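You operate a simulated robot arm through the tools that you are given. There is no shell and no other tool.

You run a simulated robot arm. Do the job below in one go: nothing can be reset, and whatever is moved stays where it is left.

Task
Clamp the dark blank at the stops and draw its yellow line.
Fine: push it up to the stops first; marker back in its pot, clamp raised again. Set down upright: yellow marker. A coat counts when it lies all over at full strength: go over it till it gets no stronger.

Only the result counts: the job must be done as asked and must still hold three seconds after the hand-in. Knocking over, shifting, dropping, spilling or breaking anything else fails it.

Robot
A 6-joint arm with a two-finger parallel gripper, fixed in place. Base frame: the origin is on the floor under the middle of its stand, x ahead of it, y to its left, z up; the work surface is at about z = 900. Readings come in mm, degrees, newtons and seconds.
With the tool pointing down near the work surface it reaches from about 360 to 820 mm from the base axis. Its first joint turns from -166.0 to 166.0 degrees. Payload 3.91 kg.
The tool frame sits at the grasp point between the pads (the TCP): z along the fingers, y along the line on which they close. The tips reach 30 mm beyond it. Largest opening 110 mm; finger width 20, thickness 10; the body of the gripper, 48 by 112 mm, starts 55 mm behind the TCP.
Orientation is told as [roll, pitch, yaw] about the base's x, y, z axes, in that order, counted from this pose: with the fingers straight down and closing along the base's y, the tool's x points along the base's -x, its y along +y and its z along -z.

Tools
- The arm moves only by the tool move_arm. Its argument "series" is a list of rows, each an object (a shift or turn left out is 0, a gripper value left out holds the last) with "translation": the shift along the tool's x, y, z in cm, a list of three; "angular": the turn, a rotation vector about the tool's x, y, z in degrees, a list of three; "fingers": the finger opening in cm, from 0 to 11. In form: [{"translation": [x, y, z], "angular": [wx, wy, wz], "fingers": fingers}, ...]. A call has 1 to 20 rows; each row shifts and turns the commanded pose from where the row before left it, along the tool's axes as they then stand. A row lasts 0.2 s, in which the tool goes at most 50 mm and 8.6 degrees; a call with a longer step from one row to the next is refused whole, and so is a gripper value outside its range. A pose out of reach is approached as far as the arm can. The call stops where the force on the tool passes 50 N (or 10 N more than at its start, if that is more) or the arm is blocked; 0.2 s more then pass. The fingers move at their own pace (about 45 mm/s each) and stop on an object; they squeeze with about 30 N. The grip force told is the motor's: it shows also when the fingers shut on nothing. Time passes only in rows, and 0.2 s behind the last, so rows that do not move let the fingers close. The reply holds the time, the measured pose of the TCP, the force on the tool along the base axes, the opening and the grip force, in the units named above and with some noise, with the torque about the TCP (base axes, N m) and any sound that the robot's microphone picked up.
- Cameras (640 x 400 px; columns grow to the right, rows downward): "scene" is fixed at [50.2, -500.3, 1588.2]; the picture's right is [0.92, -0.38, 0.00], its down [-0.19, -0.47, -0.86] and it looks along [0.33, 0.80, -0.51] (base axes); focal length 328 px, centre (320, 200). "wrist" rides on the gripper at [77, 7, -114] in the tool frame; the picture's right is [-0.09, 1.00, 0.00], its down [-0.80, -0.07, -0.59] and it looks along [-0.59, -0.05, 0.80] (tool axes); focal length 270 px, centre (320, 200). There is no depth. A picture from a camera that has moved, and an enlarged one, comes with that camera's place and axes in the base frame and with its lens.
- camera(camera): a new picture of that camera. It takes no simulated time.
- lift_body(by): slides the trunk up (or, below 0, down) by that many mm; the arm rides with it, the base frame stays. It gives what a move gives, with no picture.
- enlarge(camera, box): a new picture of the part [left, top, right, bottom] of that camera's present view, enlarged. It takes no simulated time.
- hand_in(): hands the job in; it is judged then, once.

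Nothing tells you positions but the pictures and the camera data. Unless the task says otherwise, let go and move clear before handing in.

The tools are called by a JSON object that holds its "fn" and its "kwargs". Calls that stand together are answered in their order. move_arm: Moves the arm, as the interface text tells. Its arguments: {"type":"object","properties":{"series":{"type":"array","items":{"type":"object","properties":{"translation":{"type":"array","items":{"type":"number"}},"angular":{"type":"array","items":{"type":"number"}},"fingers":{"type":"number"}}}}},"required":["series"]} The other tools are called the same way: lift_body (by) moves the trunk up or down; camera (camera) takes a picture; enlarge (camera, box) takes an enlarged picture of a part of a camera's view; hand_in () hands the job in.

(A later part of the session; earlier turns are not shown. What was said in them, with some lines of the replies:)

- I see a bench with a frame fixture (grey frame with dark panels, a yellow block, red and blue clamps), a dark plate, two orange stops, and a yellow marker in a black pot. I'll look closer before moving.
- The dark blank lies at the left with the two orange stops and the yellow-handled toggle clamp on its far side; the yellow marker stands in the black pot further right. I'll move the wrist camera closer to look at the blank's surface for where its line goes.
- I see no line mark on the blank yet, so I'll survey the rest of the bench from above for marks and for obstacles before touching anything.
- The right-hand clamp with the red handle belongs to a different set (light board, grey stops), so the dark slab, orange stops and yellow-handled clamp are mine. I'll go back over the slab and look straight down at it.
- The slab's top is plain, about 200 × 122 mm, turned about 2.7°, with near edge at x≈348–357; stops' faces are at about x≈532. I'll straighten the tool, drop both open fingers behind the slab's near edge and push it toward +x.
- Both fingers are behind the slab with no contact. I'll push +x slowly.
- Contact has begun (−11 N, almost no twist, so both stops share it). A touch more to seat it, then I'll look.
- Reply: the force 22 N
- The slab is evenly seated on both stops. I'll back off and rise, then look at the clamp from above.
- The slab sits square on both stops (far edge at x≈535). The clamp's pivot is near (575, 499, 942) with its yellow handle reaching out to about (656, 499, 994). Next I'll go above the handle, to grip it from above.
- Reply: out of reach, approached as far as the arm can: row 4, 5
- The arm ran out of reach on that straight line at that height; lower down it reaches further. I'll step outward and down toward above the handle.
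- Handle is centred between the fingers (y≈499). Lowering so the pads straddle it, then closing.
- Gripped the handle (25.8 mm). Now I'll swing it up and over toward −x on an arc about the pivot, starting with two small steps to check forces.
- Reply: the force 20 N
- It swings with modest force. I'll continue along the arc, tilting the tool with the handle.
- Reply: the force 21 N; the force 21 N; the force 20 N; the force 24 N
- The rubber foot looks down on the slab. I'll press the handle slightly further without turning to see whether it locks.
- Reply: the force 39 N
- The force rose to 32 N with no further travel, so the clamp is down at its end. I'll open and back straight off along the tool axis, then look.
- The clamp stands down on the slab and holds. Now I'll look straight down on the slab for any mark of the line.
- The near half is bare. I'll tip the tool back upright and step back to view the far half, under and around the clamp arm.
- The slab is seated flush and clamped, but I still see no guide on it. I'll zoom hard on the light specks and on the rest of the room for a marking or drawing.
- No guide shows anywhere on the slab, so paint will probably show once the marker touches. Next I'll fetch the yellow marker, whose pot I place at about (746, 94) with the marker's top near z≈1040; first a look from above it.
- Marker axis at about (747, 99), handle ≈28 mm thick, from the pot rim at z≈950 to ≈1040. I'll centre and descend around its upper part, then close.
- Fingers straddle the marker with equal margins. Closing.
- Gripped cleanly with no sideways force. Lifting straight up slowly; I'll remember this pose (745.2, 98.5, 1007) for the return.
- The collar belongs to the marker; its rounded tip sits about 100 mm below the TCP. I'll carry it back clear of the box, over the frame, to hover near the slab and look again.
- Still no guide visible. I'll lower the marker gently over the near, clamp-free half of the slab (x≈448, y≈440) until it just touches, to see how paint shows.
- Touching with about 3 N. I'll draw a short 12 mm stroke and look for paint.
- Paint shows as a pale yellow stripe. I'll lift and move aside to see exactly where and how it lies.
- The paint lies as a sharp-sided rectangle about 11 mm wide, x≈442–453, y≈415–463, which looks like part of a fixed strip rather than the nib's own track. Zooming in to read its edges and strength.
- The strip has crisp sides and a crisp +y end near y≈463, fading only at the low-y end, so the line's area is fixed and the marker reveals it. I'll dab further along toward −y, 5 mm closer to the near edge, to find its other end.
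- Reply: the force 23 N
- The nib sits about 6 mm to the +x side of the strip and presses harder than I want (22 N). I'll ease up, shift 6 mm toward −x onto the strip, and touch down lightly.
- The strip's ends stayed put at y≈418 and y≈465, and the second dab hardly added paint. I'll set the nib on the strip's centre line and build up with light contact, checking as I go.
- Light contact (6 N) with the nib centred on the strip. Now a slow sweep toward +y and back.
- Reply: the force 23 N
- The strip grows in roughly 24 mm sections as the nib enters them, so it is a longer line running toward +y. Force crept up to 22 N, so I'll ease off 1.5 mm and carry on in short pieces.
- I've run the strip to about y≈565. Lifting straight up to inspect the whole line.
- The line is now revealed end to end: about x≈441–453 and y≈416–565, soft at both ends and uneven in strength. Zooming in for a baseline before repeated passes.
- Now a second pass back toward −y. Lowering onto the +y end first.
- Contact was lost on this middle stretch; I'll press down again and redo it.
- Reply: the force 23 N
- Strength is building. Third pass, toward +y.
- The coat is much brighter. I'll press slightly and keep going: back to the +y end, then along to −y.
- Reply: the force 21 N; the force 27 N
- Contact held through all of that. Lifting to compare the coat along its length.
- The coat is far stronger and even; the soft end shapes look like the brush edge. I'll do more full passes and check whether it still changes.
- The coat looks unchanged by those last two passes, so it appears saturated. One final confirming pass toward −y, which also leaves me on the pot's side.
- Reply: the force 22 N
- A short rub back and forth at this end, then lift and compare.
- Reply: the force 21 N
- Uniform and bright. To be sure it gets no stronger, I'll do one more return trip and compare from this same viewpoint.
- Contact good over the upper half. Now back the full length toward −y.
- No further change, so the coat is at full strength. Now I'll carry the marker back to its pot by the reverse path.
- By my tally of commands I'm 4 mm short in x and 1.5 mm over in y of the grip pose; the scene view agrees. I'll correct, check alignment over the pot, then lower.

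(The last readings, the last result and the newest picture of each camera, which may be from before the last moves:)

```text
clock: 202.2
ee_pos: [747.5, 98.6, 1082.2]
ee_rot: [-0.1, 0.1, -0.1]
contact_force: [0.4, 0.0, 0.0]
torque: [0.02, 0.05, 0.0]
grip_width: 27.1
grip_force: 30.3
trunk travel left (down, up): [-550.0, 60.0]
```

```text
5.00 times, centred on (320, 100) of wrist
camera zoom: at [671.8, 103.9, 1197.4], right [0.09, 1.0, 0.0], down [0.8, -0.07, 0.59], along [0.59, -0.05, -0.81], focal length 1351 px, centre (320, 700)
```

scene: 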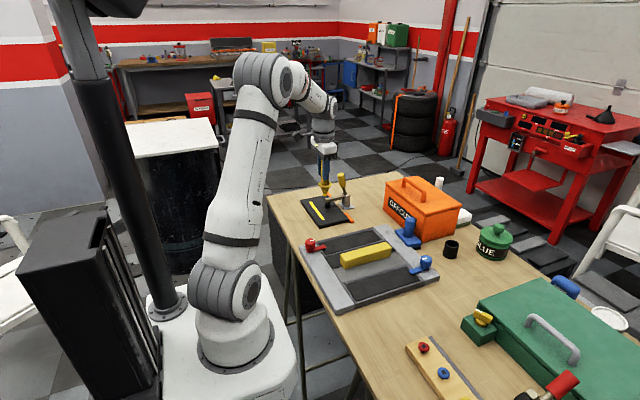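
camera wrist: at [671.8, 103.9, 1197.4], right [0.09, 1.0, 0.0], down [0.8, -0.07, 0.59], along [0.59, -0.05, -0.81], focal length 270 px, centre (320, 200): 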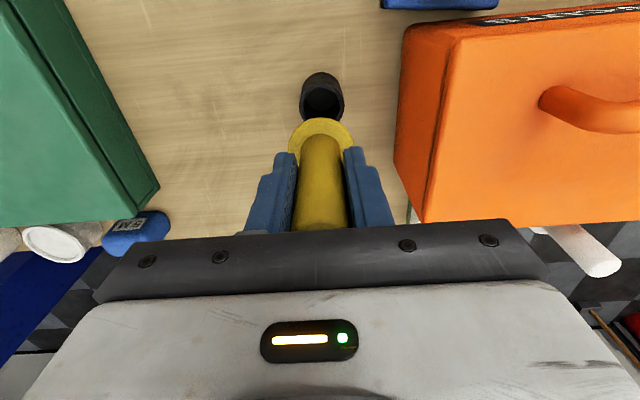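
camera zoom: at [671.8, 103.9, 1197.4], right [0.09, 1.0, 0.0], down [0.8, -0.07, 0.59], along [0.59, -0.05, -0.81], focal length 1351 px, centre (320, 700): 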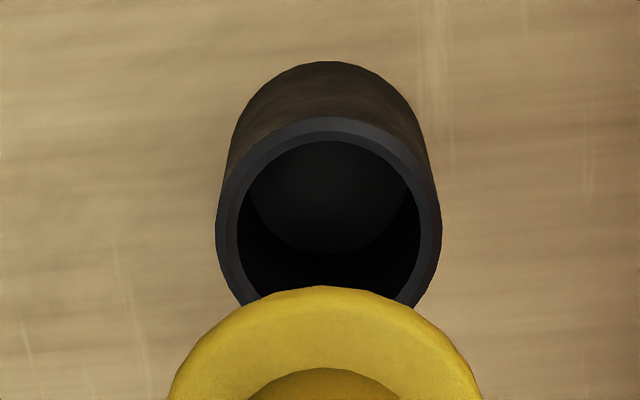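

Alignment matches the moment after lifting. Lowering straight down, slower near the rim.

{"fn": "move_arm", "kwargs": {"series": [{"translation": [0, 0, 1.5]}, {"translation": [0, 0, 1.5]}, {"translation": [0, 0, 1]}, {"translation": [0, 0, 1]}, {"translation": [0, 0, 0.7]}, {}]}}

{"fn": "enlarge", "kwargs": {"camera": "scene", "box": [440, 185, 500, 260]}}

{"fn": "enlarge", "kwargs": {"camera": "wrist", "box": [270, 60, 370, 140]}}

```text
clock: 203.6
ee_pos: [745.2, 97.0, 1025.6]
ee_rot: [0.0, 0.0, 0.0]
contact_force: [-0.3, 0.5, 0.3]
torque: [0.1, 0.07, 0.02]
grip_width: 27.1
grip_force: 30.0
trunk travel left (down, up): [-550.0, 60.0]
```

```text
5.33 times, centred on (470, 222) of scene
camera zoom: at [50.2, -500.3, 1588.2], right [0.92, -0.38, 0.0], down [-0.19, -0.47, -0.86], along [0.33, 0.8, -0.51], focal length 1750 px, centre (-480, 80)
```

zoom: 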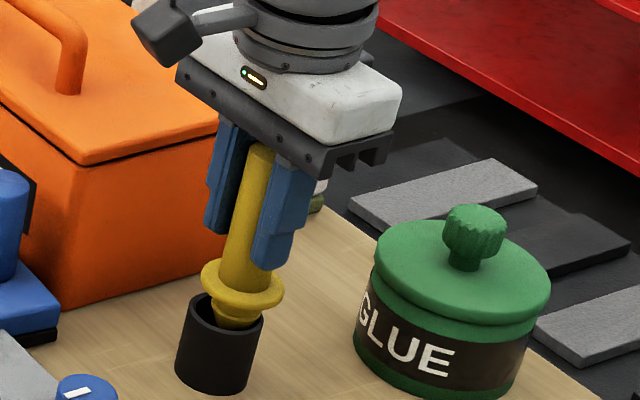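

```text
5.00 times, centred on (320, 100) of wrist
camera zoom: at [670.2, 102.2, 1141.4], right [0.09, 1.0, 0.0], down [0.8, -0.07, 0.59], along [0.59, -0.05, -0.81], focal length 1351 px, centre (320, 700)
```

zoom: 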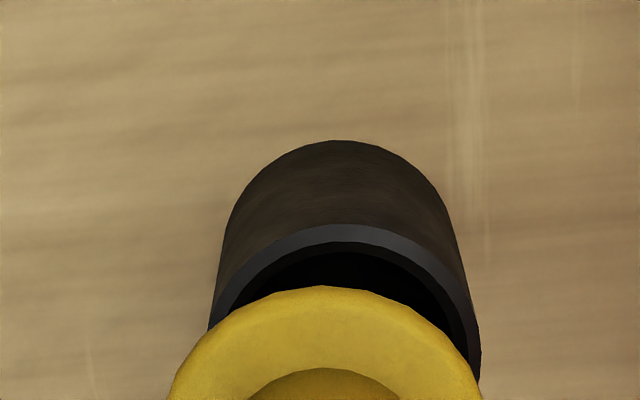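

{"fn": "move_arm", "kwargs": {"series": [{"translation": [0, 0.15, 0]}, {}, {}]}}

{"fn": "enlarge", "kwargs": {"camera": "wrist", "box": [270, 60, 370, 140]}}

{"fn": "enlarge", "kwargs": {"camera": "scene", "box": [445, 215, 485, 262]}}

```text
clock: 204.4
ee_pos: [746.4, 96.5, 1026.1]
ee_rot: [-0.1, 0.0, -0.1]
contact_force: [0.4, 0.2, -0.4]
torque: [0.02, 0.02, -0.02]
grip_width: 26.8
grip_force: 29.7
trunk travel left (down, up): [-550.0, 60.0]
```

```text
5.00 times, centred on (320, 100) of wrist
camera zoom: at [670.6, 103.0, 1141.7], right [0.09, 1.0, 0.0], down [0.8, -0.07, 0.59], along [0.59, -0.05, -0.81], focal length 1351 px, centre (320, 700)
```

zoom: 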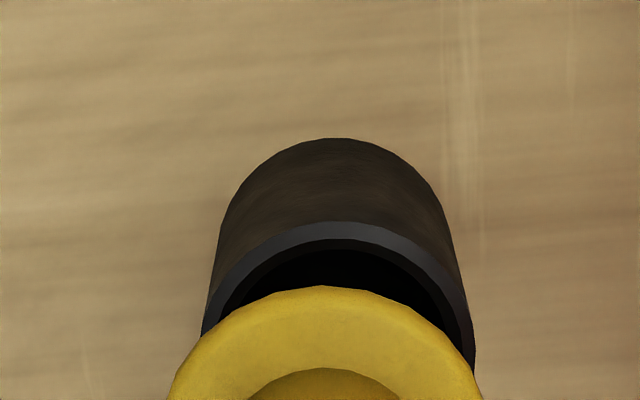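

```text
8.51 times, centred on (465, 238) of scene
camera zoom: at [50.2, -500.3, 1588.2], right [0.92, -0.38, 0.0], down [-0.19, -0.47, -0.86], along [0.33, 0.8, -0.51], focal length 2793 px, centre (-914, -128)
```

zoom: 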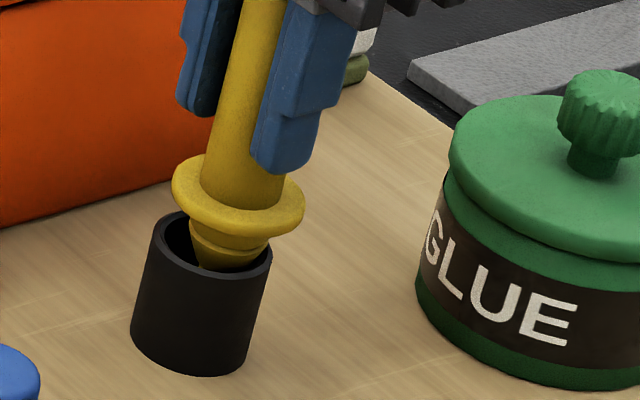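

The nib is inside the rim but the marker sits a few mm to the −y side of centre. I'll shift +y and check again before lowering.

{"fn": "move_arm", "kwargs": {"series": [{"translation": [0.05, 0.2, 0]}, {}, {}]}}

{"fn": "enlarge", "kwargs": {"camera": "wrist", "box": [270, 60, 370, 140]}}

{"fn": "enlarge", "kwargs": {"camera": "scene", "box": [445, 215, 485, 262]}}

```text
clock: 205.2
ee_pos: [746.3, 99.5, 1027.5]
ee_rot: [0.1, 0.1, 0.0]
contact_force: [0.8, 0.4, -0.7]
torque: [0.01, 0.01, 0.03]
grip_width: 26.8
grip_force: 30.1
trunk travel left (down, up): [-550.0, 60.0]
```

```text
5.00 times, centred on (320, 100) of wrist
camera zoom: at [670.7, 105.7, 1141.7], right [0.09, 1.0, 0.0], down [0.8, -0.07, 0.59], along [0.59, -0.05, -0.81], focal length 1351 px, centre (320, 700)
```

zoom: 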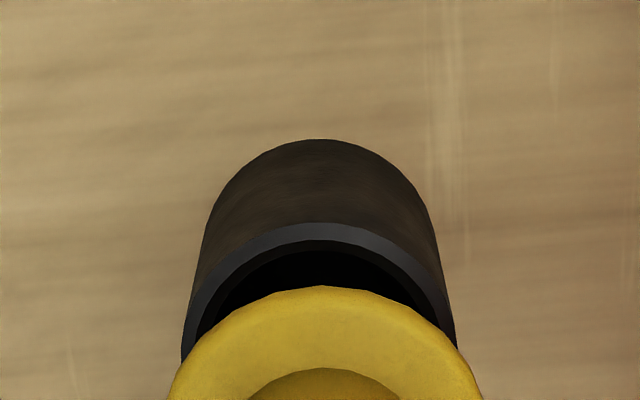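

```text
8.51 times, centred on (465, 238) of scene
camera zoom: at [50.2, -500.3, 1588.2], right [0.92, -0.38, 0.0], down [-0.19, -0.47, -0.86], along [0.33, 0.8, -0.51], focal length 2793 px, centre (-914, -128)
```

zoom: 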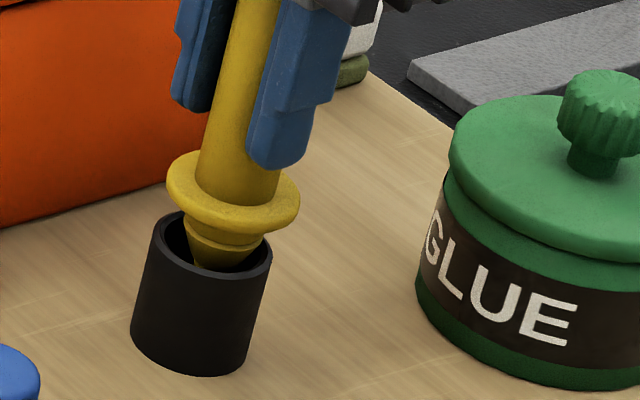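

{"fn": "move_arm", "kwargs": {"series": [{"translation": [0.1, 0, 0.4]}, {"translation": [0, 0, 0.5]}, {"translation": [0, 0, 0.5]}, {}]}}

{"fn": "enlarge", "kwargs": {"camera": "wrist", "box": [270, 60, 370, 140]}}

{"fn": "enlarge", "kwargs": {"camera": "scene", "box": [445, 215, 485, 262]}}

```text
clock: 206.2
ee_pos: [744.4, 99.8, 1010.7]
ee_rot: [0.0, 0.1, -0.1]
contact_force: [-3.4, -1.6, 0.4]
torque: [-0.13, 0.27, -0.01]
grip_width: 27.0
grip_force: 30.5
trunk travel left (down, up): [-550.0, 60.0]
```

```text
5.00 times, centred on (320, 100) of wrist
camera zoom: at [669.1, 106.0, 1126.7], right [0.09, 1.0, 0.0], down [0.8, -0.07, 0.59], along [0.59, -0.05, -0.81], focal length 1351 px, centre (320, 700)
```

zoom: 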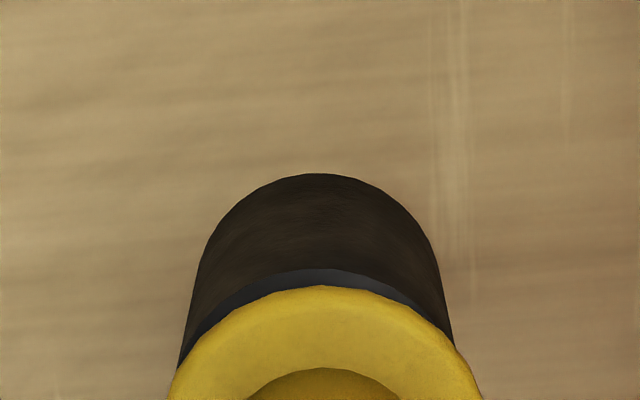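

```text
8.51 times, centred on (465, 238) of scene
camera zoom: at [50.2, -500.3, 1588.2], right [0.92, -0.38, 0.0], down [-0.19, -0.47, -0.86], along [0.33, 0.8, -0.51], focal length 2793 px, centre (-914, -128)
```

zoom: 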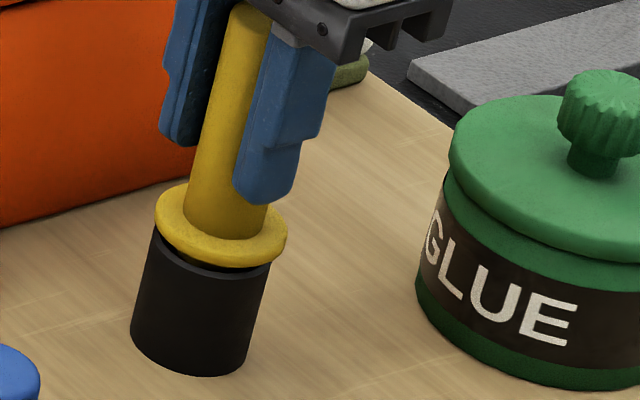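

Slight side contact with the pot (3 N toward −x). I'll ease 1 mm −x and 0.5 mm −y, then keep lowering gently.

{"fn": "move_arm", "kwargs": {"series": [{"translation": [0.1, -0.05, 0]}, {}]}}

{"fn": "move_arm", "kwargs": {"series": [{"translation": [0, 0, 0.2]}, {"translation": [0, 0, 0.2]}, {}]}}

```text
clock: 206.8
ee_pos: [745.1, 100.7, 1010.8]
ee_rot: [0.0, 0.1, 0.1]
contact_force: [-0.3, 0.0, 0.3]
torque: [0.03, 0.03, -0.01]
grip_width: 26.9
grip_force: 29.7
trunk travel left (down, up): [-550.0, 60.0]
```

```text
clock: 207.6
ee_pos: [745.6, 100.1, 1007.1]
ee_rot: [0.0, 0.1, 0.0]
contact_force: [0.0, 0.0, 0.2]
torque: [0.01, 0.03, -0.02]
grip_width: 26.6
grip_force: 29.9
trunk travel left (down, up): [-550.0, 60.0]
```

{"fn": "move_arm", "kwargs": {"series": [{"translation": [0, 0, 0.15]}, {"translation": [0, 0, 0.1]}, {}]}}

{"fn": "enlarge", "kwargs": {"camera": "scene", "box": [445, 215, 485, 262]}}

{"fn": "enlarge", "kwargs": {"camera": "wrist", "box": [270, 60, 370, 140]}}

```text
clock: 208.4
ee_pos: [745.8, 99.2, 1007.8]
ee_rot: [0.0, -0.1, 0.0]
contact_force: [1.1, -1.7, 11.0]
torque: [-0.14, 0.13, 0.05]
grip_width: 26.9
grip_force: 30.7
trunk travel left (down, up): [-550.0, 60.0]
```

```text
8.51 times, centred on (465, 238) of scene
camera zoom: at [50.2, -500.3, 1588.2], right [0.92, -0.38, 0.0], down [-0.19, -0.47, -0.86], along [0.33, 0.8, -0.51], focal length 2793 px, centre (-914, -128)
```

zoom: 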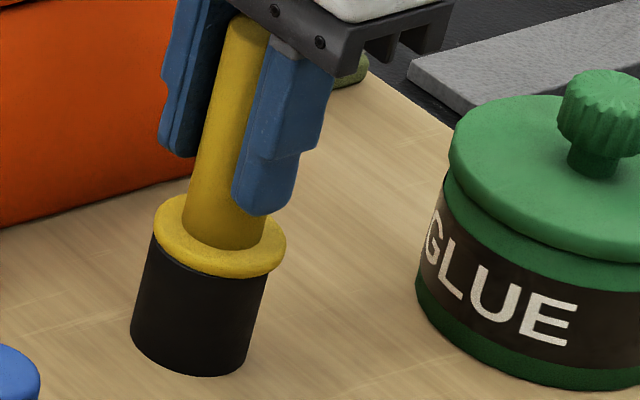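

```text
5.00 times, centred on (320, 100) of wrist
camera zoom: at [668.7, 105.3, 1121.9], right [0.09, 1.0, 0.0], down [0.8, -0.07, 0.6], along [0.59, -0.05, -0.8], focal length 1351 px, centre (320, 700)
```

zoom: 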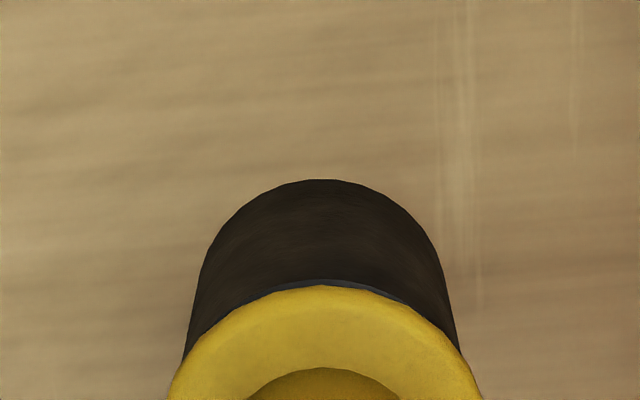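

Seated: the flange rests on the rim (11 N). I'll ease off 1 mm, open, and rise.

{"fn": "move_arm", "kwargs": {"series": [{"translation": [0, 0, -0.1]}, {"fingers": 3.5}, {"fingers": 5}, {"fingers": 7}, {}, {}, {}]}}

{"fn": "enlarge", "kwargs": {"camera": "scene", "box": [430, 190, 500, 265]}}

```text
clock: 210.0
ee_pos: [744.4, 99.7, 1005.5]
ee_rot: [0.0, 0.1, 0.0]
contact_force: [-0.7, -0.1, 0.5]
torque: [0.01, 0.01, 0.02]
grip_width: 69.9
grip_force: 0.1
trunk travel left (down, up): [-550.0, 60.0]
```

```text
5.33 times, centred on (465, 228) of scene
camera zoom: at [50.2, -500.3, 1588.2], right [0.92, -0.38, 0.0], down [-0.19, -0.47, -0.86], along [0.33, 0.8, -0.51], focal length 1750 px, centre (-453, 53)
```

zoom: 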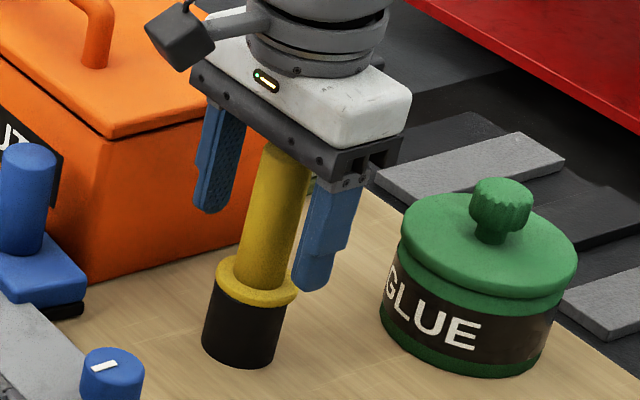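

The marker stands upright in its pot. Rising straight up and checking.

{"fn": "move_arm", "kwargs": {"series": [{"translation": [0, 0, -2]}, {"translation": [0, 0, -3]}, {"translation": [0, 0, -3]}, {"translation": [2, 0, -3]}, {"translation": [3.5, 0, -1]}, {}]}}

{"fn": "enlarge", "kwargs": {"camera": "scene", "box": [430, 190, 500, 265]}}

{"fn": "camera", "kwargs": {"camera": "wrist"}}

```text
clock: 211.4
ee_pos: [690.4, 99.1, 1123.2]
ee_rot: [0.0, 0.2, 0.0]
contact_force: [0.2, 0.4, 0.6]
torque: [0.01, -0.02, -0.04]
grip_width: 70.0
grip_force: 0.1
trunk travel left (down, up): [-550.0, 60.0]
```

```text
5.33 times, centred on (465, 228) of scene
camera zoom: at [50.2, -500.3, 1588.2], right [0.92, -0.38, 0.0], down [-0.19, -0.47, -0.86], along [0.33, 0.8, -0.51], focal length 1750 px, centre (-453, 53)
```

zoom: 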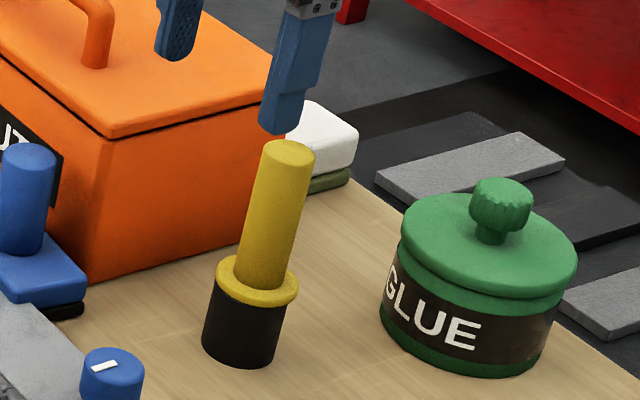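

```text
taken
camera wrist: at [614.4, 104.9, 1239.7], right [0.09, 1.0, 0.0], down [0.8, -0.07, 0.59], along [0.59, -0.05, -0.81], focal length 270 px, centre (320, 200)
```

wrist: 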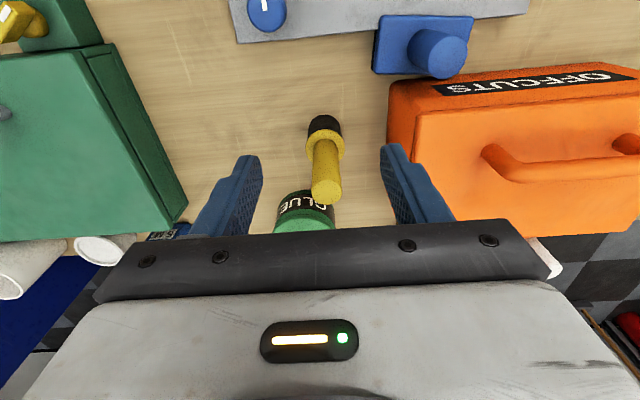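

The marker stands upright in its pot and nothing else moved. Now back to the clamp to raise it: I'll return to the tilted pose from which I backed off the handle.

{"fn": "move_arm", "kwargs": {"series": [{"translation": [2.32, 3.65, 0.1]}, {"translation": [2.32, 3.65, 0.1]}, {"translation": [2.32, 3.65, 0.1]}, {"translation": [2.32, 3.65, 0.1]}, {"translation": [2.32, 3.65, 0.1]}, {"translation": [2.32, 3.65, 0.1]}, {"translation": [2.32, 3.65, 0.1]}, {"translation": [2.32, 3.65, 0.1]}, {"translation": [2.32, 3.65, 0.1]}, {"translation": [2.32, 3.65, 0.1]}, {"translation": [2.32, 3.65, 0.1]}, {"angular": [0, -7.68, 0]}, {"angular": [0, -7.68, 0]}, {"angular": [0, -7.68, 0]}, {"angular": [0, -7.68, 0]}, {"angular": [0, -7.68, 0]}, {"angular": [0, -7.68, 0]}, {}]}}

{"fn": "enlarge", "kwargs": {"camera": "scene", "box": [290, 140, 380, 230]}}

{"fn": "camera", "kwargs": {"camera": "wrist"}}

```text
clock: 215.2
ee_pos: [435.7, 501.8, 1116.1]
ee_rot: [0.0, -46.1, -0.1]
contact_force: [-0.5, -0.1, -1.1]
torque: [-0.02, 0.0, -0.03]
grip_width: 70.1
grip_force: 0.0
trunk travel left (down, up): [-550.0, 60.0]
```

```text
4.44 times, centred on (335, 185) of scene
camera zoom: at [50.2, -500.3, 1588.2], right [0.92, -0.38, 0.0], down [-0.19, -0.47, -0.86], along [0.33, 0.8, -0.51], focal length 1458 px, centre (253, 267)
```

zoom: 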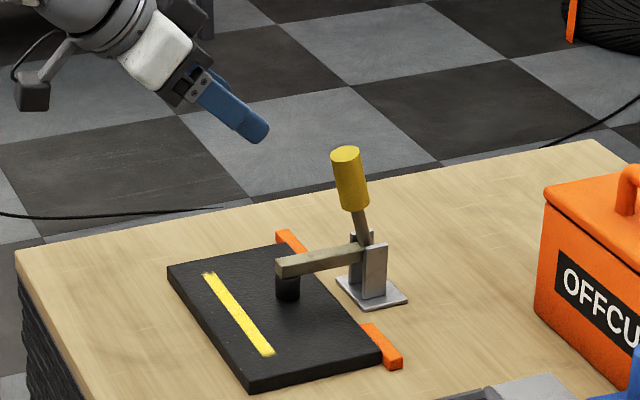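

```text
taken
camera wrist: at [300.1, 507.6, 1140.4], right [0.06, 1.0, 0.06], down [0.13, -0.07, 0.99], along [0.99, -0.05, -0.13], focal length 270 px, centre (320, 200)
```

wrist: 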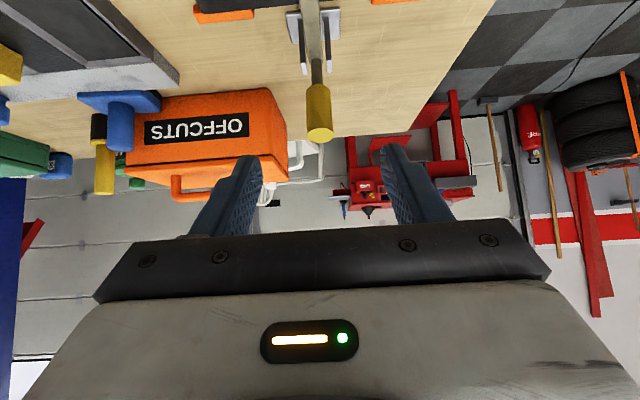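

I'm about 8 mm high relative to the earlier back-off pose. I'll correct, then advance along the tool axis to straddle the handle.

{"fn": "move_arm", "kwargs": {"series": [{"translation": [0.57, -0.12, 0.56]}, {"translation": [0, 0, 3]}, {"translation": [0, 0, 3]}, {"translation": [0, 0, 3]}, {"translation": [0, 0, 3]}, {}]}}

{"fn": "enlarge", "kwargs": {"camera": "scene", "box": [300, 150, 370, 220]}}

{"fn": "camera", "kwargs": {"camera": "wrist"}}

```text
clock: 216.6
ee_pos: [517.6, 500.0, 1024.3]
ee_rot: [-0.1, -46.1, 0.0]
contact_force: [0.0, 0.6, -0.1]
torque: [-0.02, -0.02, -0.02]
grip_width: 70.0
grip_force: 0.1
trunk travel left (down, up): [-550.0, 60.0]
```

```text
5.71 times, centred on (335, 185) of scene
camera zoom: at [50.2, -500.3, 1588.2], right [0.92, -0.38, 0.0], down [-0.19, -0.47, -0.86], along [0.33, 0.8, -0.51], focal length 1875 px, centre (234, 286)
```

zoom: 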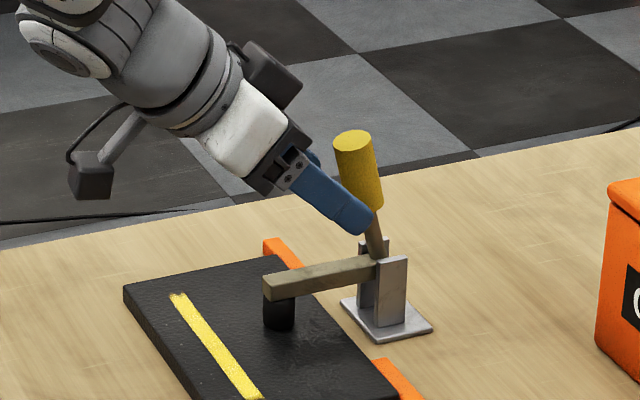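

```text
taken
camera wrist: at [383.3, 505.5, 1049.0], right [0.06, 1.0, 0.06], down [0.13, -0.07, 0.99], along [0.99, -0.05, -0.13], focal length 270 px, centre (320, 200)
```

wrist: 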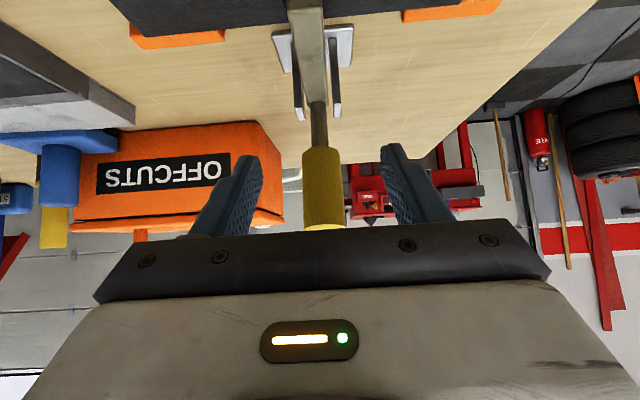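

{"fn": "move_arm", "kwargs": {"series": [{"translation": [-0.3, 0, 1.2]}, {"translation": [-0.3, 0, 1.2]}, {"translation": [-0.34, 0, 1.06]}, {}]}}

{"fn": "enlarge", "kwargs": {"camera": "scene", "box": [310, 150, 370, 210]}}

```text
clock: 217.6
ee_pos: [553.2, 498.5, 1007.2]
ee_rot: [0.1, -46.0, 0.1]
contact_force: [-0.3, -0.1, 0.4]
torque: [0.03, 0.03, 0.0]
grip_width: 70.0
grip_force: 0.0
trunk travel left (down, up): [-550.0, 60.0]
```

```text
6.67 times, centred on (340, 180) of scene
camera zoom: at [50.2, -500.3, 1588.2], right [0.92, -0.38, 0.0], down [-0.19, -0.47, -0.86], along [0.33, 0.8, -0.51], focal length 2188 px, centre (187, 333)
```

zoom: 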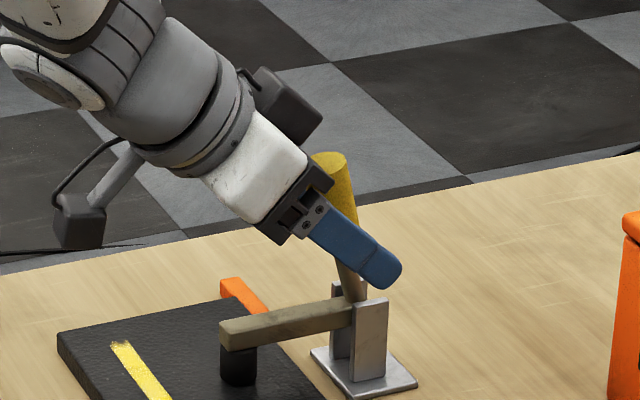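

Straddling the handle as before. Closing on it.

{"fn": "move_arm", "kwargs": {"series": [{"fingers": 1.5}, {}, {}, {}, {}, {}]}}

```text
clock: 219.0
ee_pos: [551.9, 500.0, 1006.8]
ee_rot: [0.0, -46.0, 0.1]
contact_force: [-0.1, 1.1, -0.1]
torque: [0.04, 0.05, 0.03]
grip_width: 26.0
grip_force: 45.6
trunk travel left (down, up): [-550.0, 60.0]
```

Gripped (26 mm). Now swinging the handle back on the reverse arc, un-tilting as I go.

{"fn": "move_arm", "kwargs": {"series": [{"translation": [-0.757, 0, 0.423], "angular": [0, 4.6, 0]}, {"translation": [-0.742, 0, 0.474], "angular": [0, 4.6, 0]}, {"translation": [-0.703, 0, 0.503], "angular": [0, 4.6, 0]}, {}]}}

{"fn": "enlarge", "kwargs": {"camera": "scene", "box": [310, 150, 370, 210]}}

```text
clock: 220.0
ee_pos: [576.4, 500.5, 1010.8]
ee_rot: [-0.1, -32.1, 0.0]
contact_force: [-19.1, -4.4, -7.2]
torque: [0.2, 1.25, -0.02]
grip_width: 26.1
grip_force: 45.5
trunk travel left (down, up): [-550.0, 60.0]
```

```text
6.67 times, centred on (340, 180) of scene
camera zoom: at [50.2, -500.3, 1588.2], right [0.92, -0.38, 0.0], down [-0.19, -0.47, -0.86], along [0.33, 0.8, -0.51], focal length 2188 px, centre (187, 333)
```

zoom: 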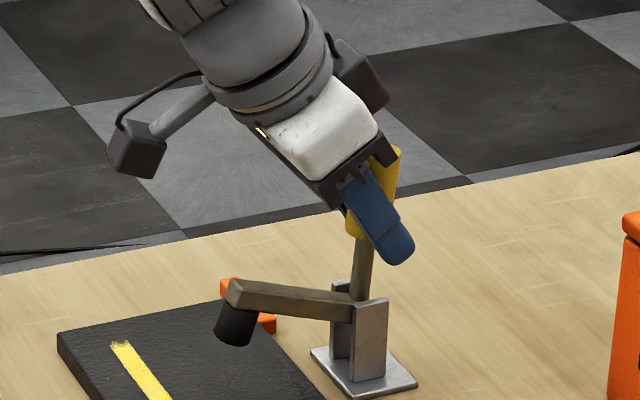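

The foot has lifted off the slab. Continuing the arc.

{"fn": "move_arm", "kwargs": {"series": [{"translation": [-0.683, 0, 0.55], "angular": [0, 4.6, 0]}, {"translation": [-0.645, 0, 0.579], "angular": [0, 4.6, 0]}, {"translation": [-0.613, 0, 0.616], "angular": [0, 4.6, 0]}, {}]}}

{"fn": "enlarge", "kwargs": {"camera": "scene", "box": [310, 150, 370, 210]}}

```text
clock: 221.0
ee_pos: [602.8, 498.9, 1008.1]
ee_rot: [0.1, -18.6, 0.0]
contact_force: [-9.5, -3.8, 1.2]
torque: [-0.21, 0.59, 0.07]
grip_width: 25.6
grip_force: 44.8
trunk travel left (down, up): [-550.0, 60.0]
```

```text
6.67 times, centred on (340, 180) of scene
camera zoom: at [50.2, -500.3, 1588.2], right [0.92, -0.38, 0.0], down [-0.19, -0.47, -0.86], along [0.33, 0.8, -0.51], focal length 2188 px, centre (187, 333)
```

zoom: 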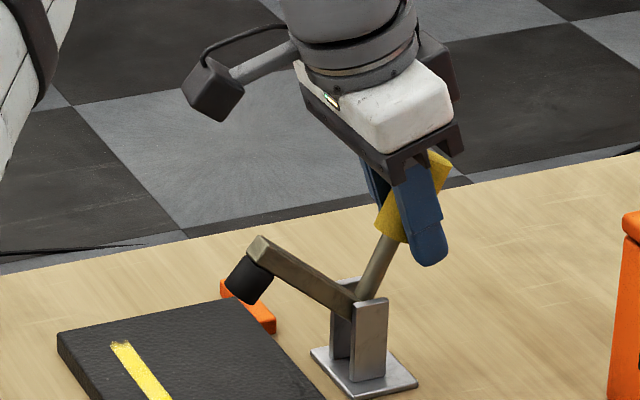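

{"fn": "move_arm", "kwargs": {"series": [{"translation": [-0.584, 0, 0.652], "angular": [0, 4.6, 0]}, {"translation": [-0.54, 0, 0.674], "angular": [0, 4.6, 0]}, {"translation": [-0.507, 0, 0.715], "angular": [0, 4.6, 0]}, {}]}}

{"fn": "enlarge", "kwargs": {"camera": "scene", "box": [310, 150, 370, 210]}}

```text
clock: 222.0
ee_pos: [623.7, 499.5, 992.5]
ee_rot: [0.1, -4.7, -0.1]
contact_force: [-6.3, -1.4, 14.1]
torque: [-0.23, 1.06, 0.17]
grip_width: 25.9
grip_force: 45.7
trunk travel left (down, up): [-550.0, 60.0]
```

```text
6.67 times, centred on (340, 180) of scene
camera zoom: at [50.2, -500.3, 1588.2], right [0.92, -0.38, 0.0], down [-0.19, -0.47, -0.86], along [0.33, 0.8, -0.51], focal length 2188 px, centre (187, 333)
```

zoom: 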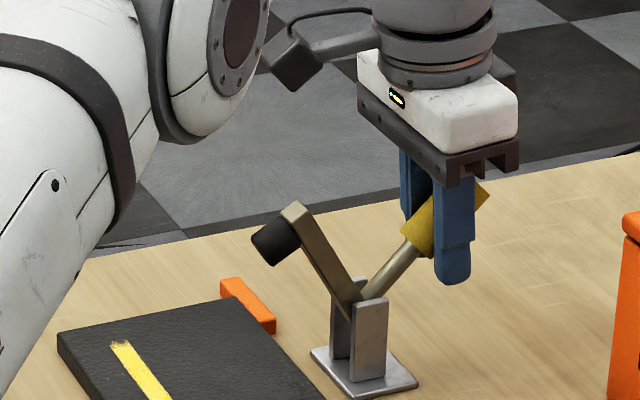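

{"fn": "move_arm", "kwargs": {"series": [{"translation": [-0.462, 0, 0.735], "angular": [0, 4.6, 0]}, {"translation": [-0.2, 0, 0.35]}, {}]}}

{"fn": "enlarge", "kwargs": {"camera": "scene", "box": [310, 150, 370, 210]}}

```text
clock: 222.8
ee_pos: [631.6, 499.1, 981.0]
ee_rot: [0.1, -0.2, 0.0]
contact_force: [-3.3, 4.8, 18.9]
torque: [-0.11, 1.17, 0.1]
grip_width: 25.9
grip_force: 45.4
trunk travel left (down, up): [-550.0, 60.0]
```

```text
6.67 times, centred on (340, 180) of scene
camera zoom: at [50.2, -500.3, 1588.2], right [0.92, -0.38, 0.0], down [-0.19, -0.47, -0.86], along [0.33, 0.8, -0.51], focal length 2188 px, centre (187, 333)
```

zoom: 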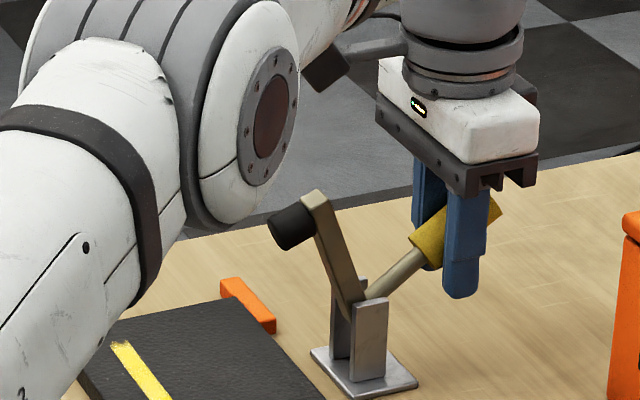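

The arm is practically back at its original raised angle. One small extra nudge to its stop, then release.

{"fn": "move_arm", "kwargs": {"series": [{"translation": [-0.12, 0, 0.2]}, {}]}}

{"fn": "move_arm", "kwargs": {"series": [{"translation": [-0.12, 0, 0.2]}, {}]}}

{"fn": "enlarge", "kwargs": {"camera": "scene", "box": [310, 150, 370, 210]}}

```text
clock: 223.4
ee_pos: [633.0, 499.4, 980.1]
ee_rot: [0.2, -0.3, 0.0]
contact_force: [0.8, 8.0, 31.3]
torque: [-0.13, 0.78, 0.21]
grip_width: 25.7
grip_force: 45.1
trunk travel left (down, up): [-550.0, 60.0]
```

```text
clock: 224.0
ee_pos: [632.3, 500.4, 979.5]
ee_rot: [0.3, -0.4, 0.0]
contact_force: [-4.0, 4.7, 38.7]
torque: [-0.11, 0.24, 0.25]
grip_width: 25.4
grip_force: 45.2
trunk travel left (down, up): [-550.0, 60.0]
```

```text
6.67 times, centred on (340, 180) of scene
camera zoom: at [50.2, -500.3, 1588.2], right [0.92, -0.38, 0.0], down [-0.19, -0.47, -0.86], along [0.33, 0.8, -0.51], focal length 2188 px, centre (187, 333)
```

zoom: 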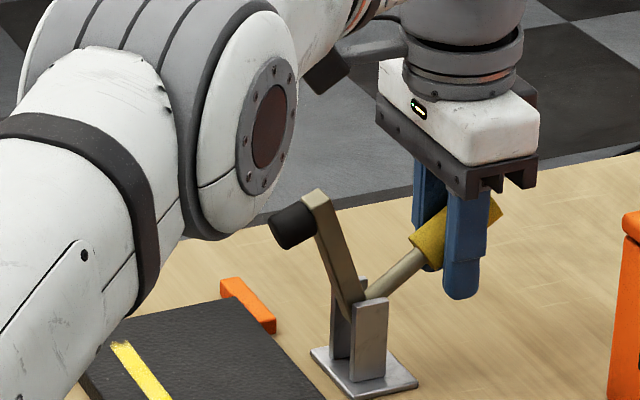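

The clamp is at its upper stop (38 N, no travel). Easing, opening and rising straight up.

{"fn": "move_arm", "kwargs": {"series": [{"translation": [0.12, 0, -0.25]}, {"fingers": 7}, {}, {}, {}, {"translation": [0, 0, -2]}, {"translation": [0, 0, -3]}, {"translation": [0, 0, -3]}, {"translation": [3, 0, -2]}, {"translation": [4, 0, -2]}, {"translation": [4, 0, -2]}, {"translation": [4, 0, 0]}, {"translation": [4, 0, 0]}, {}]}}

{"fn": "enlarge", "kwargs": {"camera": "scene", "box": [290, 165, 370, 230]}}

{"fn": "camera", "kwargs": {"camera": "wrist"}}

{"fn": "camera", "kwargs": {"camera": "scene"}}

```text
clock: 227.0
ee_pos: [439.4, 499.6, 1116.5]
ee_rot: [0.0, 0.0, -0.1]
contact_force: [0.8, 0.9, 0.8]
torque: [0.01, -0.01, 0.03]
grip_width: 70.0
grip_force: 0.0
trunk travel left (down, up): [-550.0, 60.0]
```

```text
6.15 times, centred on (330, 198) of scene
camera zoom: at [50.2, -500.3, 1588.2], right [0.92, -0.38, 0.0], down [-0.19, -0.47, -0.86], along [0.33, 0.8, -0.51], focal length 2019 px, centre (258, 215)
```

zoom: 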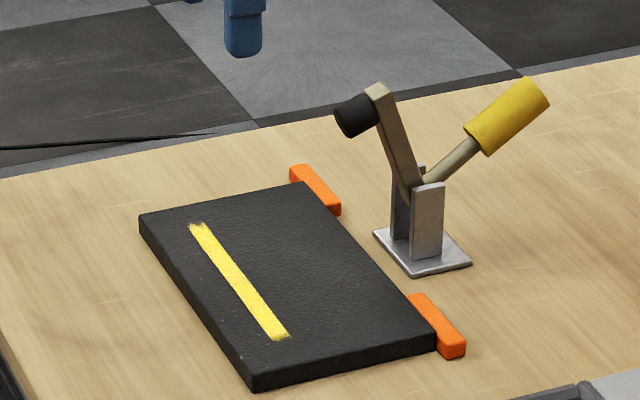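

```text
taken
camera wrist: at [362.1, 505.3, 1231.0], right [0.09, 1.0, 0.0], down [0.8, -0.07, 0.59], along [0.59, -0.05, -0.8], focal length 270 px, centre (320, 200)
```

wrist: 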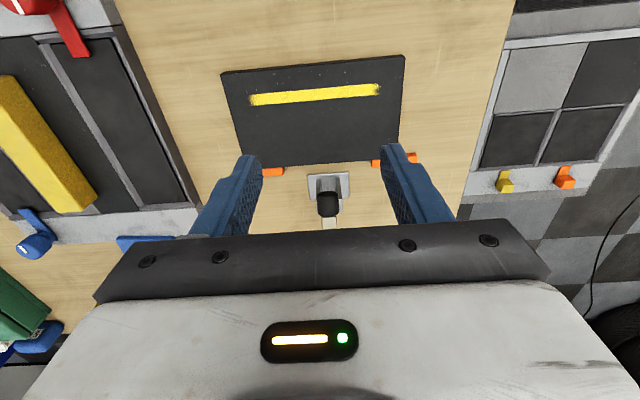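

```text
taken
```

scene: 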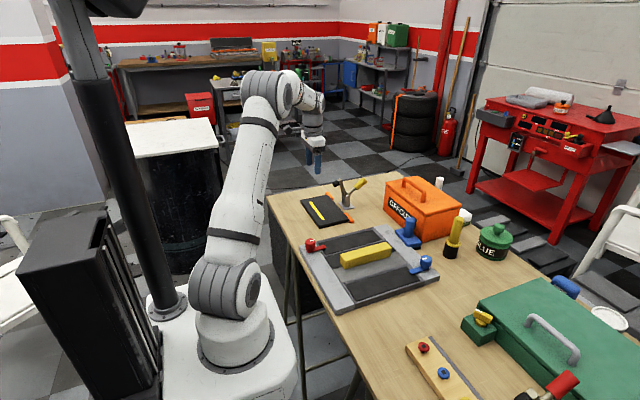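

Clamp raised, slab with its yellow line at the stops, marker in its pot. A last close check of the slab against the stops, the line's ends under the former clamp area, and the marker.

{"fn": "enlarge", "kwargs": {"camera": "scene", "box": [335, 205, 351, 225]}}

{"fn": "enlarge", "kwargs": {"camera": "wrist", "box": [215, 50, 415, 180]}}

{"fn": "enlarge", "kwargs": {"camera": "scene", "box": [430, 205, 480, 265]}}

{"fn": "enlarge", "kwargs": {"camera": "wrist", "box": [235, 75, 395, 110]}}

```text
16.00 times, centred on (343, 215) of scene
camera zoom: at [50.2, -500.3, 1588.2], right [0.92, -0.38, 0.0], down [-0.19, -0.47, -0.86], along [0.33, 0.8, -0.51], focal length 5250 px, centre (-48, -40)
```

zoom: 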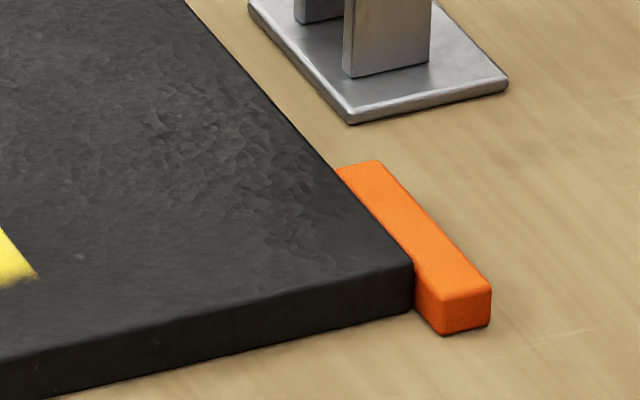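

```text
3.08 times, centred on (315, 115) of wrist
camera zoom: at [362.1, 505.3, 1231.0], right [0.09, 1.0, 0.0], down [0.8, -0.07, 0.59], along [0.59, -0.05, -0.8], focal length 832 px, centre (335, 462)
```

zoom: 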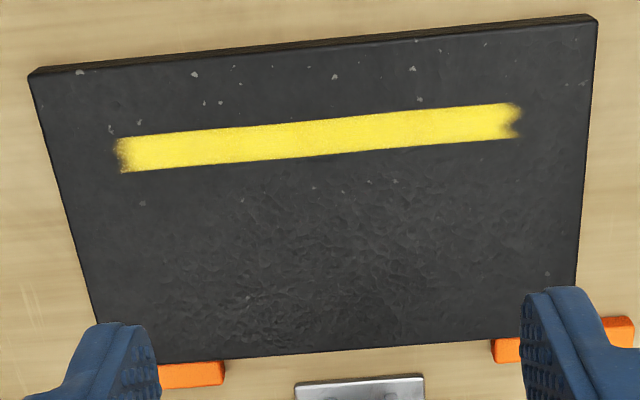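

```text
6.67 times, centred on (455, 235) of scene
camera zoom: at [50.2, -500.3, 1588.2], right [0.92, -0.38, 0.0], down [-0.19, -0.47, -0.86], along [0.33, 0.8, -0.51], focal length 2188 px, centre (-580, -33)
```

zoom: 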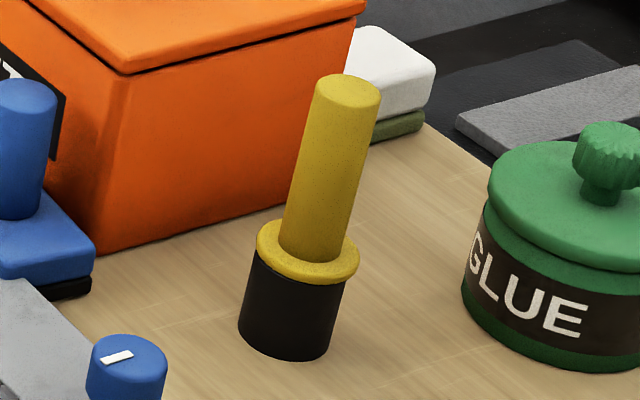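

```text
4.00 times, centred on (315, 92) of wrist
camera zoom: at [362.1, 505.3, 1231.0], right [0.09, 1.0, 0.0], down [0.8, -0.07, 0.59], along [0.59, -0.05, -0.8], focal length 1081 px, centre (340, 630)
```

zoom: 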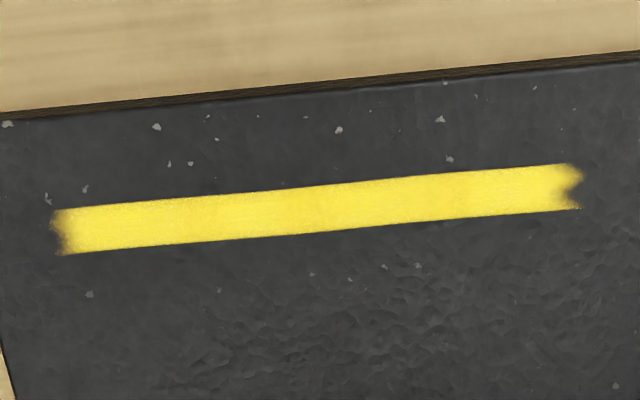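

Everything reads as wanted: the slab is flush on both stops, the line is evenly yellow, the clamp is fully raised, the marker stands in its pot, and the gripper is open and clear. Handing in.

{"fn": "hand_in", "kwargs": {}}

```text
The job is handed in.
```

The job is handed in. The dark blank was pushed evenly up to both orange stops, clamped, and its yellow line drawn.

- **Line:** No guide line showed on the blank beforehand. Its place only appeared as the marker touched: a strip about 12 mm wide and 150 mm long, roughly 30 mm in from the near edge. I went over the full length until the last passes made no visible change. The strip's two short ends stay slightly soft-edged, and further passes did not change that.
- **Marker:** It stands upright in its pot, with its collar on the rim and the pot where it was.
- **Clamp:** It is raised to its upper stop. After raising it, the blank still sat flush on the stops.
- **Surroundings:** The last pictures showed nothing else shifted, and the gripper was open and clear.
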